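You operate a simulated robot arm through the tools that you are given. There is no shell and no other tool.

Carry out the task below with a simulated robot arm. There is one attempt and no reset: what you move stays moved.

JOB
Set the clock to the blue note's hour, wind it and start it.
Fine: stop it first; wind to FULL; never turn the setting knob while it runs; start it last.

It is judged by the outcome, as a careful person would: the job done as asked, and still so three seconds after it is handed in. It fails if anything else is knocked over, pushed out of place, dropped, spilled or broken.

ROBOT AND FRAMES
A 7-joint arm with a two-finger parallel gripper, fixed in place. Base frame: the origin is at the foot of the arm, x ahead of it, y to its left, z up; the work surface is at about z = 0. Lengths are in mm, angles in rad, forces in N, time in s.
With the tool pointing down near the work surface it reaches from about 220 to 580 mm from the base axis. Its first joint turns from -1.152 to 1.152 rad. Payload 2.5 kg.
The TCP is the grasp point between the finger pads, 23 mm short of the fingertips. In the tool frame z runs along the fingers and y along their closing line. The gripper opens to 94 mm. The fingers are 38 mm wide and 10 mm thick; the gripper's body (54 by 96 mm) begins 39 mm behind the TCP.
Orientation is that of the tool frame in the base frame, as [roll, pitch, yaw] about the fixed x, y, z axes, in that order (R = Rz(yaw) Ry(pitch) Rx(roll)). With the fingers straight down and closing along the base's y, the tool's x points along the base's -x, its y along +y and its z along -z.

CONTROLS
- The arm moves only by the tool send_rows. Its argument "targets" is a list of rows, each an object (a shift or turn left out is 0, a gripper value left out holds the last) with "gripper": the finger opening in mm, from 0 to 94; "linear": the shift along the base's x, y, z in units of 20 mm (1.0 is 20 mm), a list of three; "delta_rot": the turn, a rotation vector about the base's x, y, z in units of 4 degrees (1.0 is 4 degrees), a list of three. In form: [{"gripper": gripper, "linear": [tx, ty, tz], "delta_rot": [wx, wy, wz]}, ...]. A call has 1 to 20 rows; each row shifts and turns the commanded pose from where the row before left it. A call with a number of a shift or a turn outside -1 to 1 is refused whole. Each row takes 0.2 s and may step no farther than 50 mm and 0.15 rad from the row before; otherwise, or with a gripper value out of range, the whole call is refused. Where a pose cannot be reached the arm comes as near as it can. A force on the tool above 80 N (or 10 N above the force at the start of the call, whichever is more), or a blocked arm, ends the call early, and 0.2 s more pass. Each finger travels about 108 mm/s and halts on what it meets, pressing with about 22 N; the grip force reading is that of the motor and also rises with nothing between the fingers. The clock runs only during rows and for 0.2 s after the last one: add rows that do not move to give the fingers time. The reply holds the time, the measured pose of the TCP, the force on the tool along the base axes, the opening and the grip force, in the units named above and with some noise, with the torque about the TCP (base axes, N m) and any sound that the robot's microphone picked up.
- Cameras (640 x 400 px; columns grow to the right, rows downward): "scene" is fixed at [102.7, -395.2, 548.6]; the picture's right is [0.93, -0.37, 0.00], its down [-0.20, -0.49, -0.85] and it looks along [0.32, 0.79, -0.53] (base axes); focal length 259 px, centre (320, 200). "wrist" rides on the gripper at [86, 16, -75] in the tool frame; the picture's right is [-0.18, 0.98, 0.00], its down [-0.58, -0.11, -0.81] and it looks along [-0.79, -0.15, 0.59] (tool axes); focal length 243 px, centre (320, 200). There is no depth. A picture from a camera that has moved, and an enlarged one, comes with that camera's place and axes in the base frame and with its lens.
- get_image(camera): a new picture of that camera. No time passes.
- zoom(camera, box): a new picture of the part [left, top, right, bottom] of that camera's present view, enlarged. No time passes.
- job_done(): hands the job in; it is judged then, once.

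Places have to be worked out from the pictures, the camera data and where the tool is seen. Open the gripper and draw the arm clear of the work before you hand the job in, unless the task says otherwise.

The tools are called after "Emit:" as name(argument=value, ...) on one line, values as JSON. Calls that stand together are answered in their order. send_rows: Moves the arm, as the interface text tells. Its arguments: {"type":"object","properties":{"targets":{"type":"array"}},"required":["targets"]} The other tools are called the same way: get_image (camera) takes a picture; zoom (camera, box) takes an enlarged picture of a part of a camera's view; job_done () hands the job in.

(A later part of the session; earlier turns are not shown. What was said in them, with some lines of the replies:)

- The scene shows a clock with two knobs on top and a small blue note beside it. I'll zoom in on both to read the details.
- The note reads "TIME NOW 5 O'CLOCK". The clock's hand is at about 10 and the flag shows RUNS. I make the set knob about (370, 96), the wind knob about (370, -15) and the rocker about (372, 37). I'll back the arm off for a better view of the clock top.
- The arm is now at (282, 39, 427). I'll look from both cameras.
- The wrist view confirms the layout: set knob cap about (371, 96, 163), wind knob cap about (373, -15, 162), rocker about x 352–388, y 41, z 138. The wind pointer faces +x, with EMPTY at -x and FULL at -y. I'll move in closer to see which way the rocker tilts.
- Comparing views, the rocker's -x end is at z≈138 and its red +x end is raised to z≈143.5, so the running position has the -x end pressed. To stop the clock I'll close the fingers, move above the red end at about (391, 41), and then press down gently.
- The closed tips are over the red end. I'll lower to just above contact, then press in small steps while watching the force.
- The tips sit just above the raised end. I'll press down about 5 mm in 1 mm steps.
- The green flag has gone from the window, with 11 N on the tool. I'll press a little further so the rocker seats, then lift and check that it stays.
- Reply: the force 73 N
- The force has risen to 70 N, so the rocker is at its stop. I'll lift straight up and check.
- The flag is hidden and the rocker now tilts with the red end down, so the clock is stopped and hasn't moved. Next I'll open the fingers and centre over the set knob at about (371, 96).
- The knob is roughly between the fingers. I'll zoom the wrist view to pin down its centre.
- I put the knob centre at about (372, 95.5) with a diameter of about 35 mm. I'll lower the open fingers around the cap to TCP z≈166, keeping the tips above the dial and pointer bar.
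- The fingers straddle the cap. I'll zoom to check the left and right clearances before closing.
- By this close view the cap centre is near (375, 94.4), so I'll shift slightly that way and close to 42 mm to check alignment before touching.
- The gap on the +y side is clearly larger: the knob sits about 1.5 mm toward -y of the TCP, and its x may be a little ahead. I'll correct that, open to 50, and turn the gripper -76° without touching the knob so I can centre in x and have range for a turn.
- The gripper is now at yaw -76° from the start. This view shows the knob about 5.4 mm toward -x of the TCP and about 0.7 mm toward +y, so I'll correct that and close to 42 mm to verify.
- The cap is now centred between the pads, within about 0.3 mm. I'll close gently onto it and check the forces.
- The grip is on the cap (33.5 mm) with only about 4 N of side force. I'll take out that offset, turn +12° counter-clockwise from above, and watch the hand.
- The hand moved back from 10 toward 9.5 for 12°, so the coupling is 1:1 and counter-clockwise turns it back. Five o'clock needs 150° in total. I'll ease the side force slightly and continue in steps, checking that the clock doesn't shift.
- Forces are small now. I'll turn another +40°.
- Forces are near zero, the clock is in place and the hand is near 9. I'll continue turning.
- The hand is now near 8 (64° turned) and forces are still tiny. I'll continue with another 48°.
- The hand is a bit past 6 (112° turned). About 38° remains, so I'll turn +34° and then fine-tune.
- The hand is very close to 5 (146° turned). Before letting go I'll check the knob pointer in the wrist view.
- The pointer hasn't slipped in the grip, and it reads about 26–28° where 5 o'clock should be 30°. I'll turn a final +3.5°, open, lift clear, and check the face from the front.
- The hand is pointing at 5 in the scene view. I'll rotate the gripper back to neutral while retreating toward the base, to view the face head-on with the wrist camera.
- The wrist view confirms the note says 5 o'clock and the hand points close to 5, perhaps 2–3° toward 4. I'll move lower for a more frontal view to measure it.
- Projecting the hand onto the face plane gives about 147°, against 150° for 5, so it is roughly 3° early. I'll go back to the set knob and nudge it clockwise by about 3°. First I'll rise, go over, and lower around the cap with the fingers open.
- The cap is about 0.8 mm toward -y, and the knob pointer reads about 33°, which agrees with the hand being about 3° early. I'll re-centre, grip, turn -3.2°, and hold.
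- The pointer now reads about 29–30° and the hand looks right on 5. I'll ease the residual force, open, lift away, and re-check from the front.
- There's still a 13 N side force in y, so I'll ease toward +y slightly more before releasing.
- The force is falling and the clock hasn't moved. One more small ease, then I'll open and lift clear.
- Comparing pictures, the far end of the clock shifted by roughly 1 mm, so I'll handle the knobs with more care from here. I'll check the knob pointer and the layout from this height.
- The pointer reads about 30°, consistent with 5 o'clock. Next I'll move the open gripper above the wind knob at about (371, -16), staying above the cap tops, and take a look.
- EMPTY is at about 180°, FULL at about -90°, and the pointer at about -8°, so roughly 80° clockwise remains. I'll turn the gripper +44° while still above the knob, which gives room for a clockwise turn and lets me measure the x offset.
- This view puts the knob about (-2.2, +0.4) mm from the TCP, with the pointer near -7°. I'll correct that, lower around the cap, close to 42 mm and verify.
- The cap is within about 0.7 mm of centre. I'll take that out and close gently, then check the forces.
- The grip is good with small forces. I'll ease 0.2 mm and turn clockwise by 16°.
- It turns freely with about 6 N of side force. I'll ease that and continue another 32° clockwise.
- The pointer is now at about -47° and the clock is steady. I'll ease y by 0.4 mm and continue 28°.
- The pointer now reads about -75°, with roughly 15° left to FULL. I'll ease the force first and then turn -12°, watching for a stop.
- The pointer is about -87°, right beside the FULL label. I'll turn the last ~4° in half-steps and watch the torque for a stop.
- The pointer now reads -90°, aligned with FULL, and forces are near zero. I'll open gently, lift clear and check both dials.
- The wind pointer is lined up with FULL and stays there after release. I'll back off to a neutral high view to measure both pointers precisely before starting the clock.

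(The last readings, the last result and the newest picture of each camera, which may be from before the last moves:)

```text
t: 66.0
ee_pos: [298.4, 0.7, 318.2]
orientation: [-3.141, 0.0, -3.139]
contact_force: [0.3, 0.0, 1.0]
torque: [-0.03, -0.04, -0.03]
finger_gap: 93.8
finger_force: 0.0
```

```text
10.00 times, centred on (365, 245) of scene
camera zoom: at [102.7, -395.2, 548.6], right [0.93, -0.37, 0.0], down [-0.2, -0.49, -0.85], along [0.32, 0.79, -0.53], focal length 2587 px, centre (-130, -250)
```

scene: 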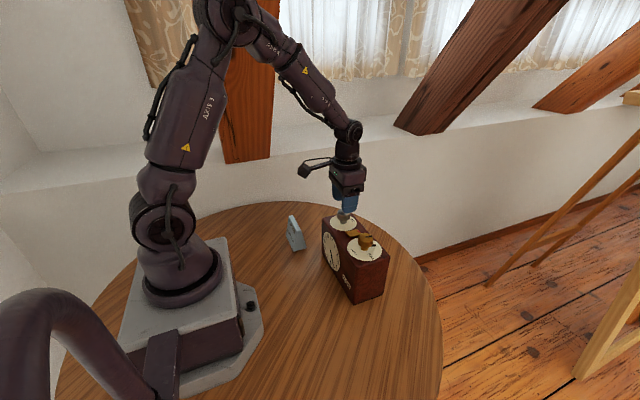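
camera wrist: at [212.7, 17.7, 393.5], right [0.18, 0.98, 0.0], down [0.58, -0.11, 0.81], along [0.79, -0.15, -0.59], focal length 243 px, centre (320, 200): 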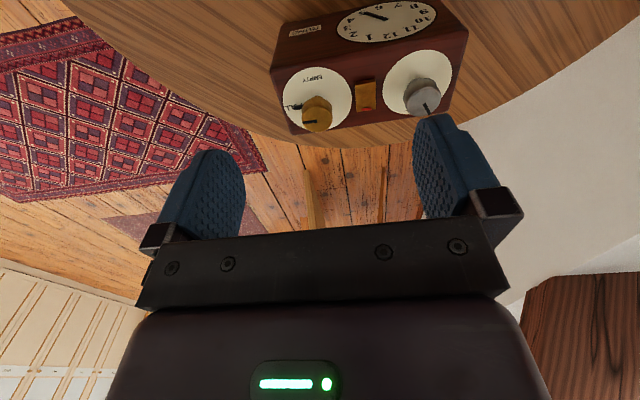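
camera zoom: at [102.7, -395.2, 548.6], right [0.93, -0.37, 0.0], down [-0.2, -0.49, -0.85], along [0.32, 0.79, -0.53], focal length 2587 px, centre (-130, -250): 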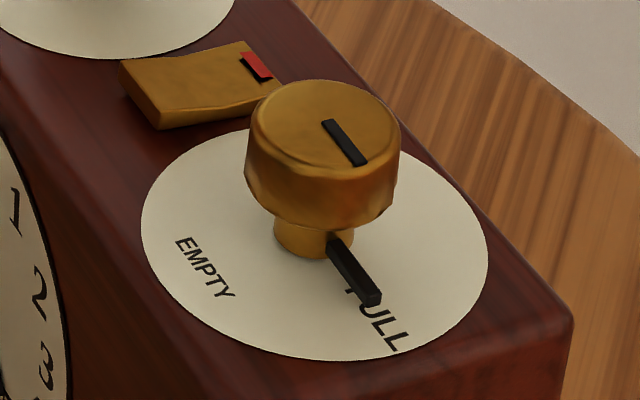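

Emit:
zoom(camera="wrist", box=[270, 55, 370, 140])

Emit:
zoom(camera="wrist", box=[325, 0, 445, 50])

Emit:
zoom(camera="scene", box=[355, 230, 380, 255])

```text
4.71 times, centred on (320, 98) of wrist
camera zoom: at [212.7, 17.7, 393.5], right [0.18, 0.98, 0.0], down [0.58, -0.11, 0.81], along [0.79, -0.15, -0.59], focal length 1142 px, centre (320, 682)
```

zoom: 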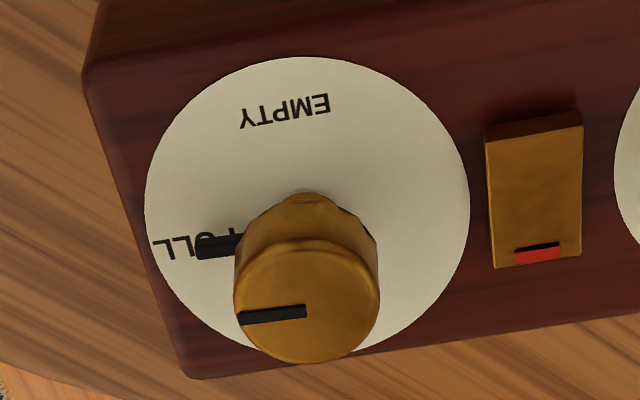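

```text
5.33 times, centred on (385, 25) of wrist
camera zoom: at [212.7, 17.7, 393.5], right [0.18, 0.98, 0.0], down [0.58, -0.11, 0.81], along [0.79, -0.15, -0.59], focal length 1294 px, centre (-27, 1133)
```

zoom: 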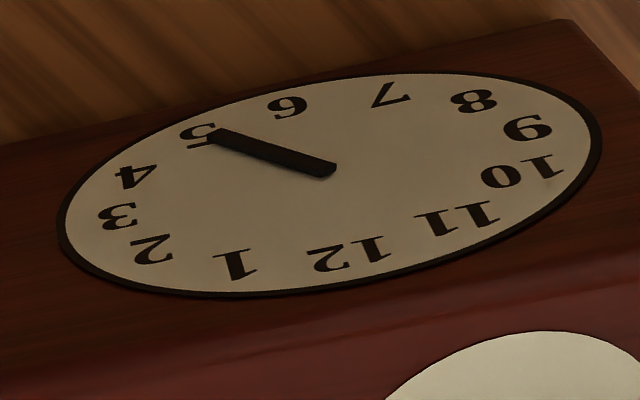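

```text
16.00 times, centred on (368, 242) of scene
camera zoom: at [102.7, -395.2, 548.6], right [0.93, -0.37, 0.0], down [-0.2, -0.49, -0.85], along [0.32, 0.79, -0.53], focal length 4139 px, centre (-440, -480)
```

zoom: 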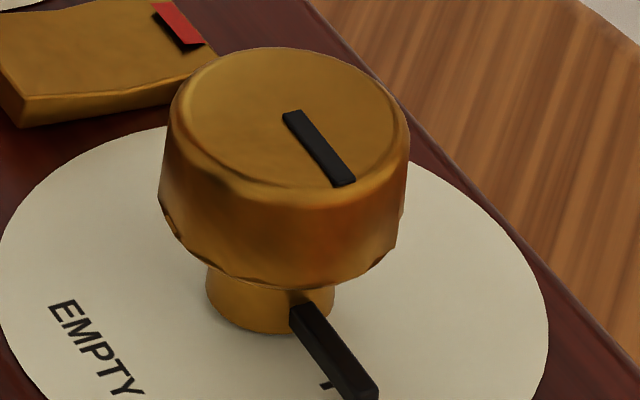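

The wind pointer is on FULL. I'll take the low frontal view of the face again to measure the hour hand accurately before starting.

Emit:
send_rows(targets=[{"linear": [-0.94, 0.5, -0.3]}, {"linear": [-0.94, 0.8, -0.9]}, {"linear": [-0.94, 0.8, -0.9]}, {"linear": [0, 0.77, -1]}, {"linear": [0, 0, -1]}, {"linear": [0, 0, -1]}, {"linear": [0, 0, -1]}, {"linear": [0, 0, -1]}, {"linear": [0, 0, -1]}, {"linear": [0, 0, -0.5]}, {"linear": [0, 0, 0]}])

Emit:
zoom(camera="wrist", box=[285, 130, 415, 230])

Emit:
zoom(camera="wrist", box=[315, 140, 365, 185])

```text
t: 68.4
ee_pos: [244.0, 57.9, 145.4]
orientation: [3.142, -0.001, 3.141]
contact_force: [0.0, -0.1, -0.2]
torque: [-0.01, 0.0, 0.02]
finger_gap: 93.8
finger_force: 0.0
```

```text
4.00 times, centred on (350, 180) of wrist
camera zoom: at [157.3, 74.5, 220.4], right [0.18, 0.98, 0.0], down [0.58, -0.11, 0.81], along [0.79, -0.15, -0.59], focal length 970 px, centre (200, 280)
```

zoom: 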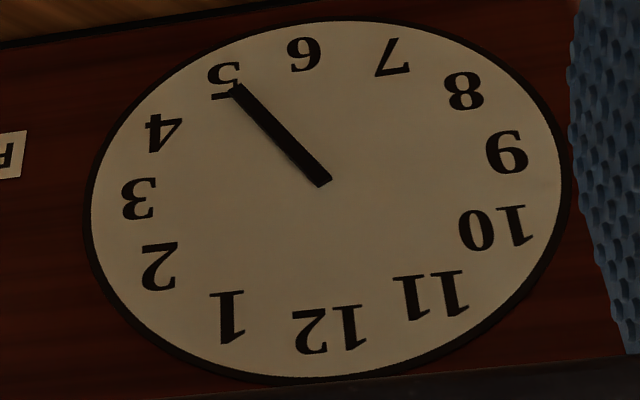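

```text
8.89 times, centred on (340, 162) of wrist
camera zoom: at [157.3, 74.5, 220.4], right [0.18, 0.98, 0.0], down [0.58, -0.11, 0.81], along [0.79, -0.15, -0.59], focal length 2157 px, centre (142, 533)
```

zoom: 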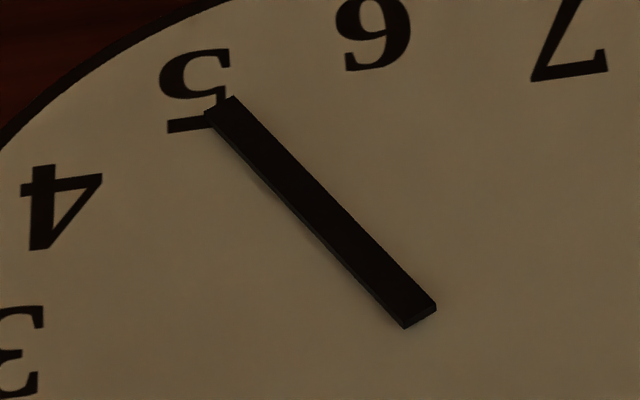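

The hand now measures 150°, exactly 5 o'clock, and the wind is at FULL. To start the clock I'll close the fingers, go above the rocker's raised -x end at about (348, 41), and lower close to it.

Emit:
send_rows(targets=[{"gripper": 0, "linear": [0, 0, 1]}, {"linear": [0, 0, 1]}, {"linear": [0, 0, 1]}, {"linear": [0.878, -0.147, 0]}, {"linear": [0.878, -0.147, 0]}, {"linear": [0.878, -0.147, 0]}, {"linear": [0.878, -0.147, 0]}, {"linear": [0.878, -0.147, 0]}, {"linear": [0.878, -0.147, 0]}, {"linear": [0, 0, 0]}, {"linear": [0, 0, -0.8]}, {"linear": [0, 0, -0.8]}, {"linear": [0, 0, 0]}])

Emit:
zoom(camera="wrist", box=[220, 20, 420, 180])

Emit:
zoom(camera="scene", box=[310, 190, 400, 310])

Emit:
zoom(camera="scene", box=[335, 205, 385, 255])

```text
t: 71.2
ee_pos: [348.7, 39.6, 174.8]
orientation: [-3.142, 0.001, 3.141]
contact_force: [-0.1, -0.3, -0.2]
torque: [-0.03, -0.02, 0.04]
finger_gap: 0.1
finger_force: 22.3
```

```text
2.50 times, centred on (320, 100) of wrist
camera zoom: at [262.8, 57.0, 249.6], right [0.18, 0.98, 0.0], down [0.58, -0.11, 0.81], along [0.79, -0.15, -0.59], focal length 606 px, centre (320, 450)
```

zoom: 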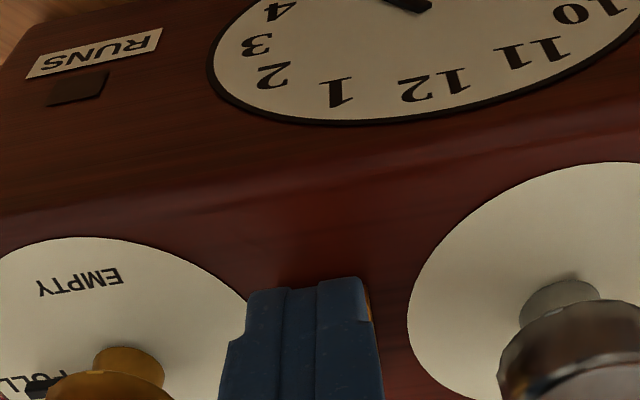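

```text
3.33 times, centred on (355, 250) of scene
camera zoom: at [102.7, -395.2, 548.6], right [0.93, -0.37, 0.0], down [-0.2, -0.49, -0.85], along [0.32, 0.79, -0.53], focal length 862 px, centre (203, 33)
```

zoom: 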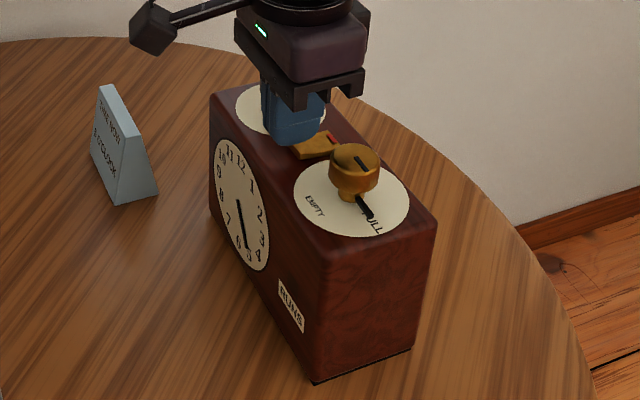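

```text
8.00 times, centred on (360, 230) of scene
camera zoom: at [102.7, -395.2, 548.6], right [0.93, -0.37, 0.0], down [-0.2, -0.49, -0.85], along [0.32, 0.79, -0.53], focal length 2069 px, centre (0, -40)
```

zoom: 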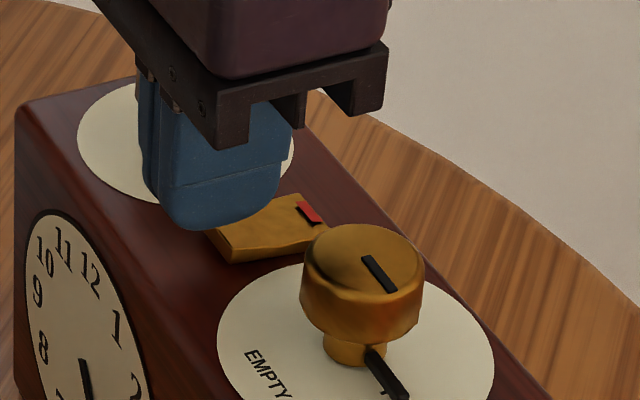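

The tips are over the raised -x end of the rocker. I'll lower slowly in 1 mm steps until contact.

Emit:
send_rows(targets=[{"linear": [0, 0, -0.1]}, {"linear": [0, 0, -0.1]}, {"linear": [0, 0, -0.05]}, {"linear": [0, 0, -0.05]}, {"linear": [0, 0, -0.05]}, {"linear": [0, 0, -0.05]}])

Emit:
zoom(camera="scene", box=[310, 190, 400, 310])

```text
t: 72.6
ee_pos: [349.7, 40.5, 166.7]
orientation: [-3.141, 0.0, -3.141]
contact_force: [0.7, -0.1, 1.6]
torque: [0.01, 0.03, -0.01]
finger_gap: 0.1
finger_force: 21.5
```

```text
3.33 times, centred on (355, 250) of scene
camera zoom: at [102.7, -395.2, 548.6], right [0.93, -0.37, 0.0], down [-0.2, -0.49, -0.85], along [0.32, 0.79, -0.53], focal length 862 px, centre (203, 33)
```

zoom: 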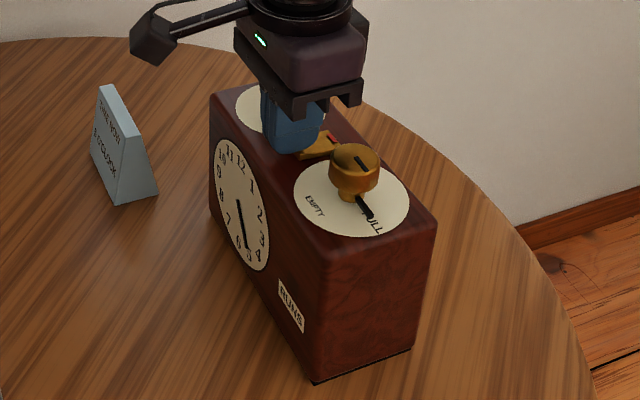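

The tips are just touching (1.6 N) and the flag isn't up yet. I'll press on in 1 mm steps.

Emit:
send_rows(targets=[{"linear": [0, 0, -0.05]}, {"linear": [0, 0, -0.05]}])

Emit:
zoom(camera="scene", box=[310, 190, 400, 310])

```text
t: 73.2
ee_pos: [348.6, 41.7, 164.1]
orientation: [3.141, 0.0, -3.141]
contact_force: [-5.8, -0.7, 12.7]
torque: [-0.04, -0.11, 0.02]
finger_gap: 0.0
finger_force: 22.2
```

```text
3.33 times, centred on (355, 250) of scene
camera zoom: at [102.6, -395.2, 548.6], right [0.93, -0.37, 0.0], down [-0.2, -0.49, -0.85], along [0.32, 0.79, -0.53], focal length 862 px, centre (203, 33)
```

zoom: 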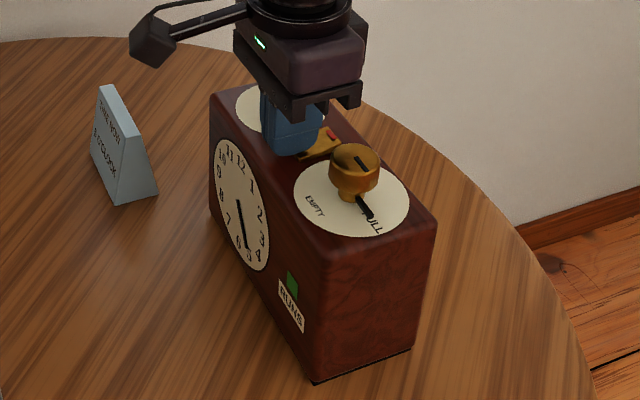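

The green flag is back over RUNS at 13 N. I'll press slightly more to seat it, then lift clear.

Emit:
send_rows(targets=[{"linear": [0, 0, -0.04]}, {"linear": [0, 0, 0]}, {"linear": [0, 0, 0.3]}, {"linear": [0, 0, 0.7]}, {"linear": [0, 0, 1]}, {"linear": [0, 0, 1]}, {"linear": [0, 0, 0]}])

Emit:
zoom(camera="scene", box=[310, 190, 400, 310])

Emit:
zoom(camera="scene", box=[335, 205, 385, 255])

```text
t: 74.8
ee_pos: [349.3, 42.0, 223.9]
orientation: [-3.141, 0.0, -3.139]
contact_force: [0.1, 0.4, -1.0]
torque: [-0.02, -0.02, -0.03]
finger_gap: 0.0
finger_force: 21.8
```

```text
3.33 times, centred on (355, 250) of scene
camera zoom: at [102.7, -395.2, 548.6], right [0.93, -0.37, 0.0], down [-0.2, -0.49, -0.85], along [0.32, 0.79, -0.53], focal length 862 px, centre (203, 33)
```

zoom: 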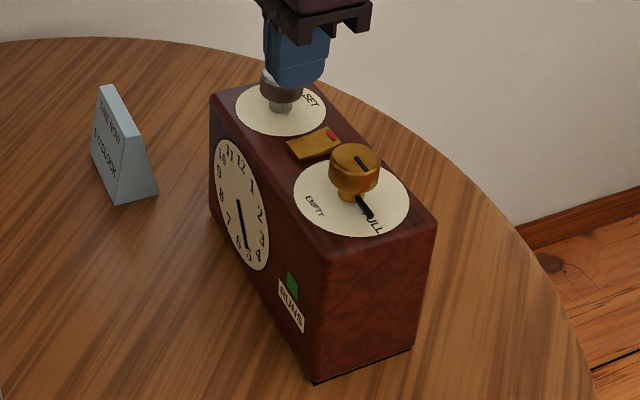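

```text
8.00 times, centred on (360, 230) of scene
camera zoom: at [102.7, -395.2, 548.6], right [0.93, -0.37, 0.0], down [-0.2, -0.49, -0.85], along [0.32, 0.79, -0.53], focal length 2069 px, centre (0, -40)
```

zoom: 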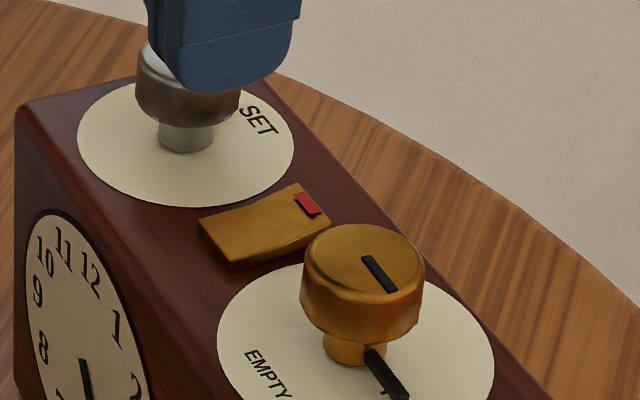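

The clock is running with the rocker latched, and nothing else has moved. I'll raise and retreat, opening the gripper, then take a final look.

Emit:
send_rows(targets=[{"gripper": 94, "linear": [0, 0, 1]}, {"linear": [0, 0, 1]}, {"linear": [-0.5, 0, 1]}, {"linear": [-0.5, 0, 1]}, {"linear": [-0.6, 0, 1]}, {"linear": [-0.6, 0, 1]}, {"linear": [-0.6, 0, 1]}, {"linear": [-0.6, 0, 1]}, {"linear": [0, 0, 0]}, {"linear": [0, 0, 0]}])

Emit:
get_image(camera="scene")

Emit:
zoom(camera="scene", box=[310, 190, 400, 310])

Emit:
zoom(camera="scene", box=[320, 228, 356, 276])

Emit:
get_image(camera="wrist")

```text
t: 77.0
ee_pos: [281.4, 42.0, 383.0]
orientation: [3.14, -0.001, -3.141]
contact_force: [-0.7, 0.6, 0.1]
torque: [-0.01, 0.02, 0.0]
finger_gap: 94.3
finger_force: 0.1
```

```text
taken
```

scene: 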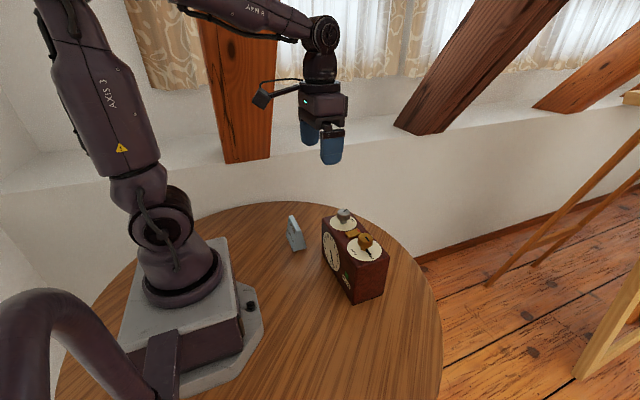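

```text
3.33 times, centred on (355, 250) of scene
camera zoom: at [102.7, -395.2, 548.6], right [0.93, -0.37, 0.0], down [-0.2, -0.49, -0.85], along [0.32, 0.79, -0.53], focal length 862 px, centre (203, 33)
```

zoom: 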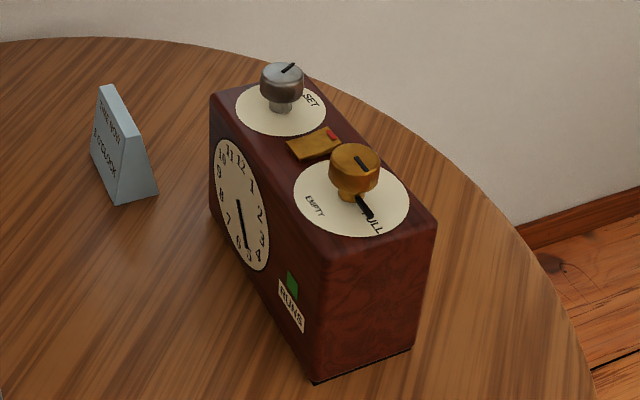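

```text
8.33 times, centred on (338, 252) of scene
camera zoom: at [102.7, -395.2, 548.6], right [0.93, -0.37, 0.0], down [-0.2, -0.49, -0.85], along [0.32, 0.79, -0.53], focal length 2156 px, centre (170, -233)
```

zoom: 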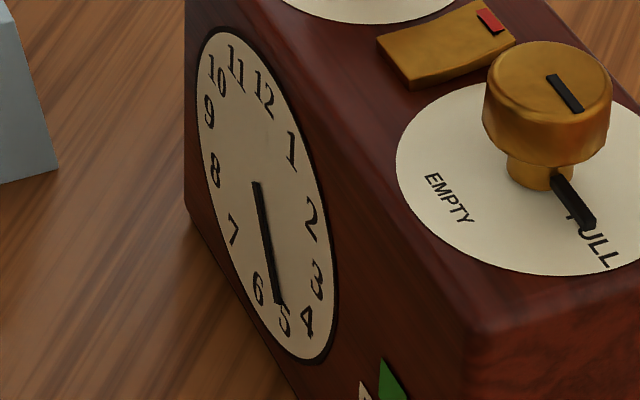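

```text
taken
camera wrist: at [194.8, 59.0, 458.8], right [0.18, 0.98, 0.0], down [0.58, -0.11, 0.81], along [0.79, -0.15, -0.59], focal length 243 px, centre (320, 200)
```

wrist: 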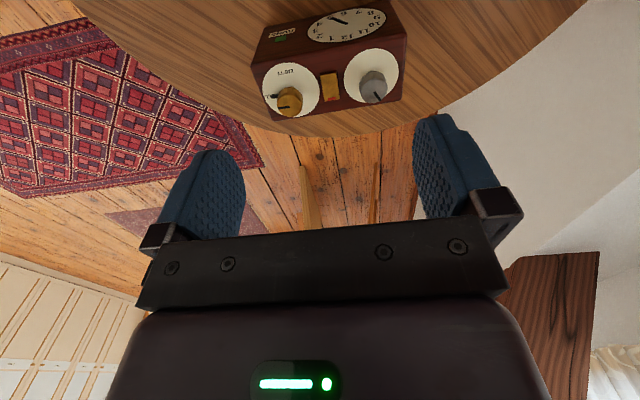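

The hand is at 5, the wind pointer is at FULL, the green flag shows over RUNS, and the rocker is latched. The note is undisturbed, and the arm is clear with the gripper open, so I'm handing the job in.

Emit:
job_done()

```text
The job is handed in.
```

The clock is set to 5 o'clock as the blue note says, wound to FULL, and running. I've handed the job in.

- **Stopped first:** I pressed the red end of the rocker, and the RUNS flag went out before I touched either knob. That press peaked at about 70 N, harder than I meant, but nothing was damaged.
- **Set:** I turned the hand back from 10. It first stopped about 3° short of 5, so I went back and corrected it. Measured from the front before starting, it was at 150°, which is 5 o'clock.
- **Wound:** I turned the knob about 84° clockwise until its pointer lined up with FULL, and it stayed there after release. I felt no end stop, so FULL is judged by the pointer.
- **Started last:** I pressed the other end of the rocker. The green flag came back and the rocker stayed latched.

During the correction of the hour, the set-knob end of the clock slid about 1 mm on the table. The note was not disturbed, and the arm is clear with the gripper open.
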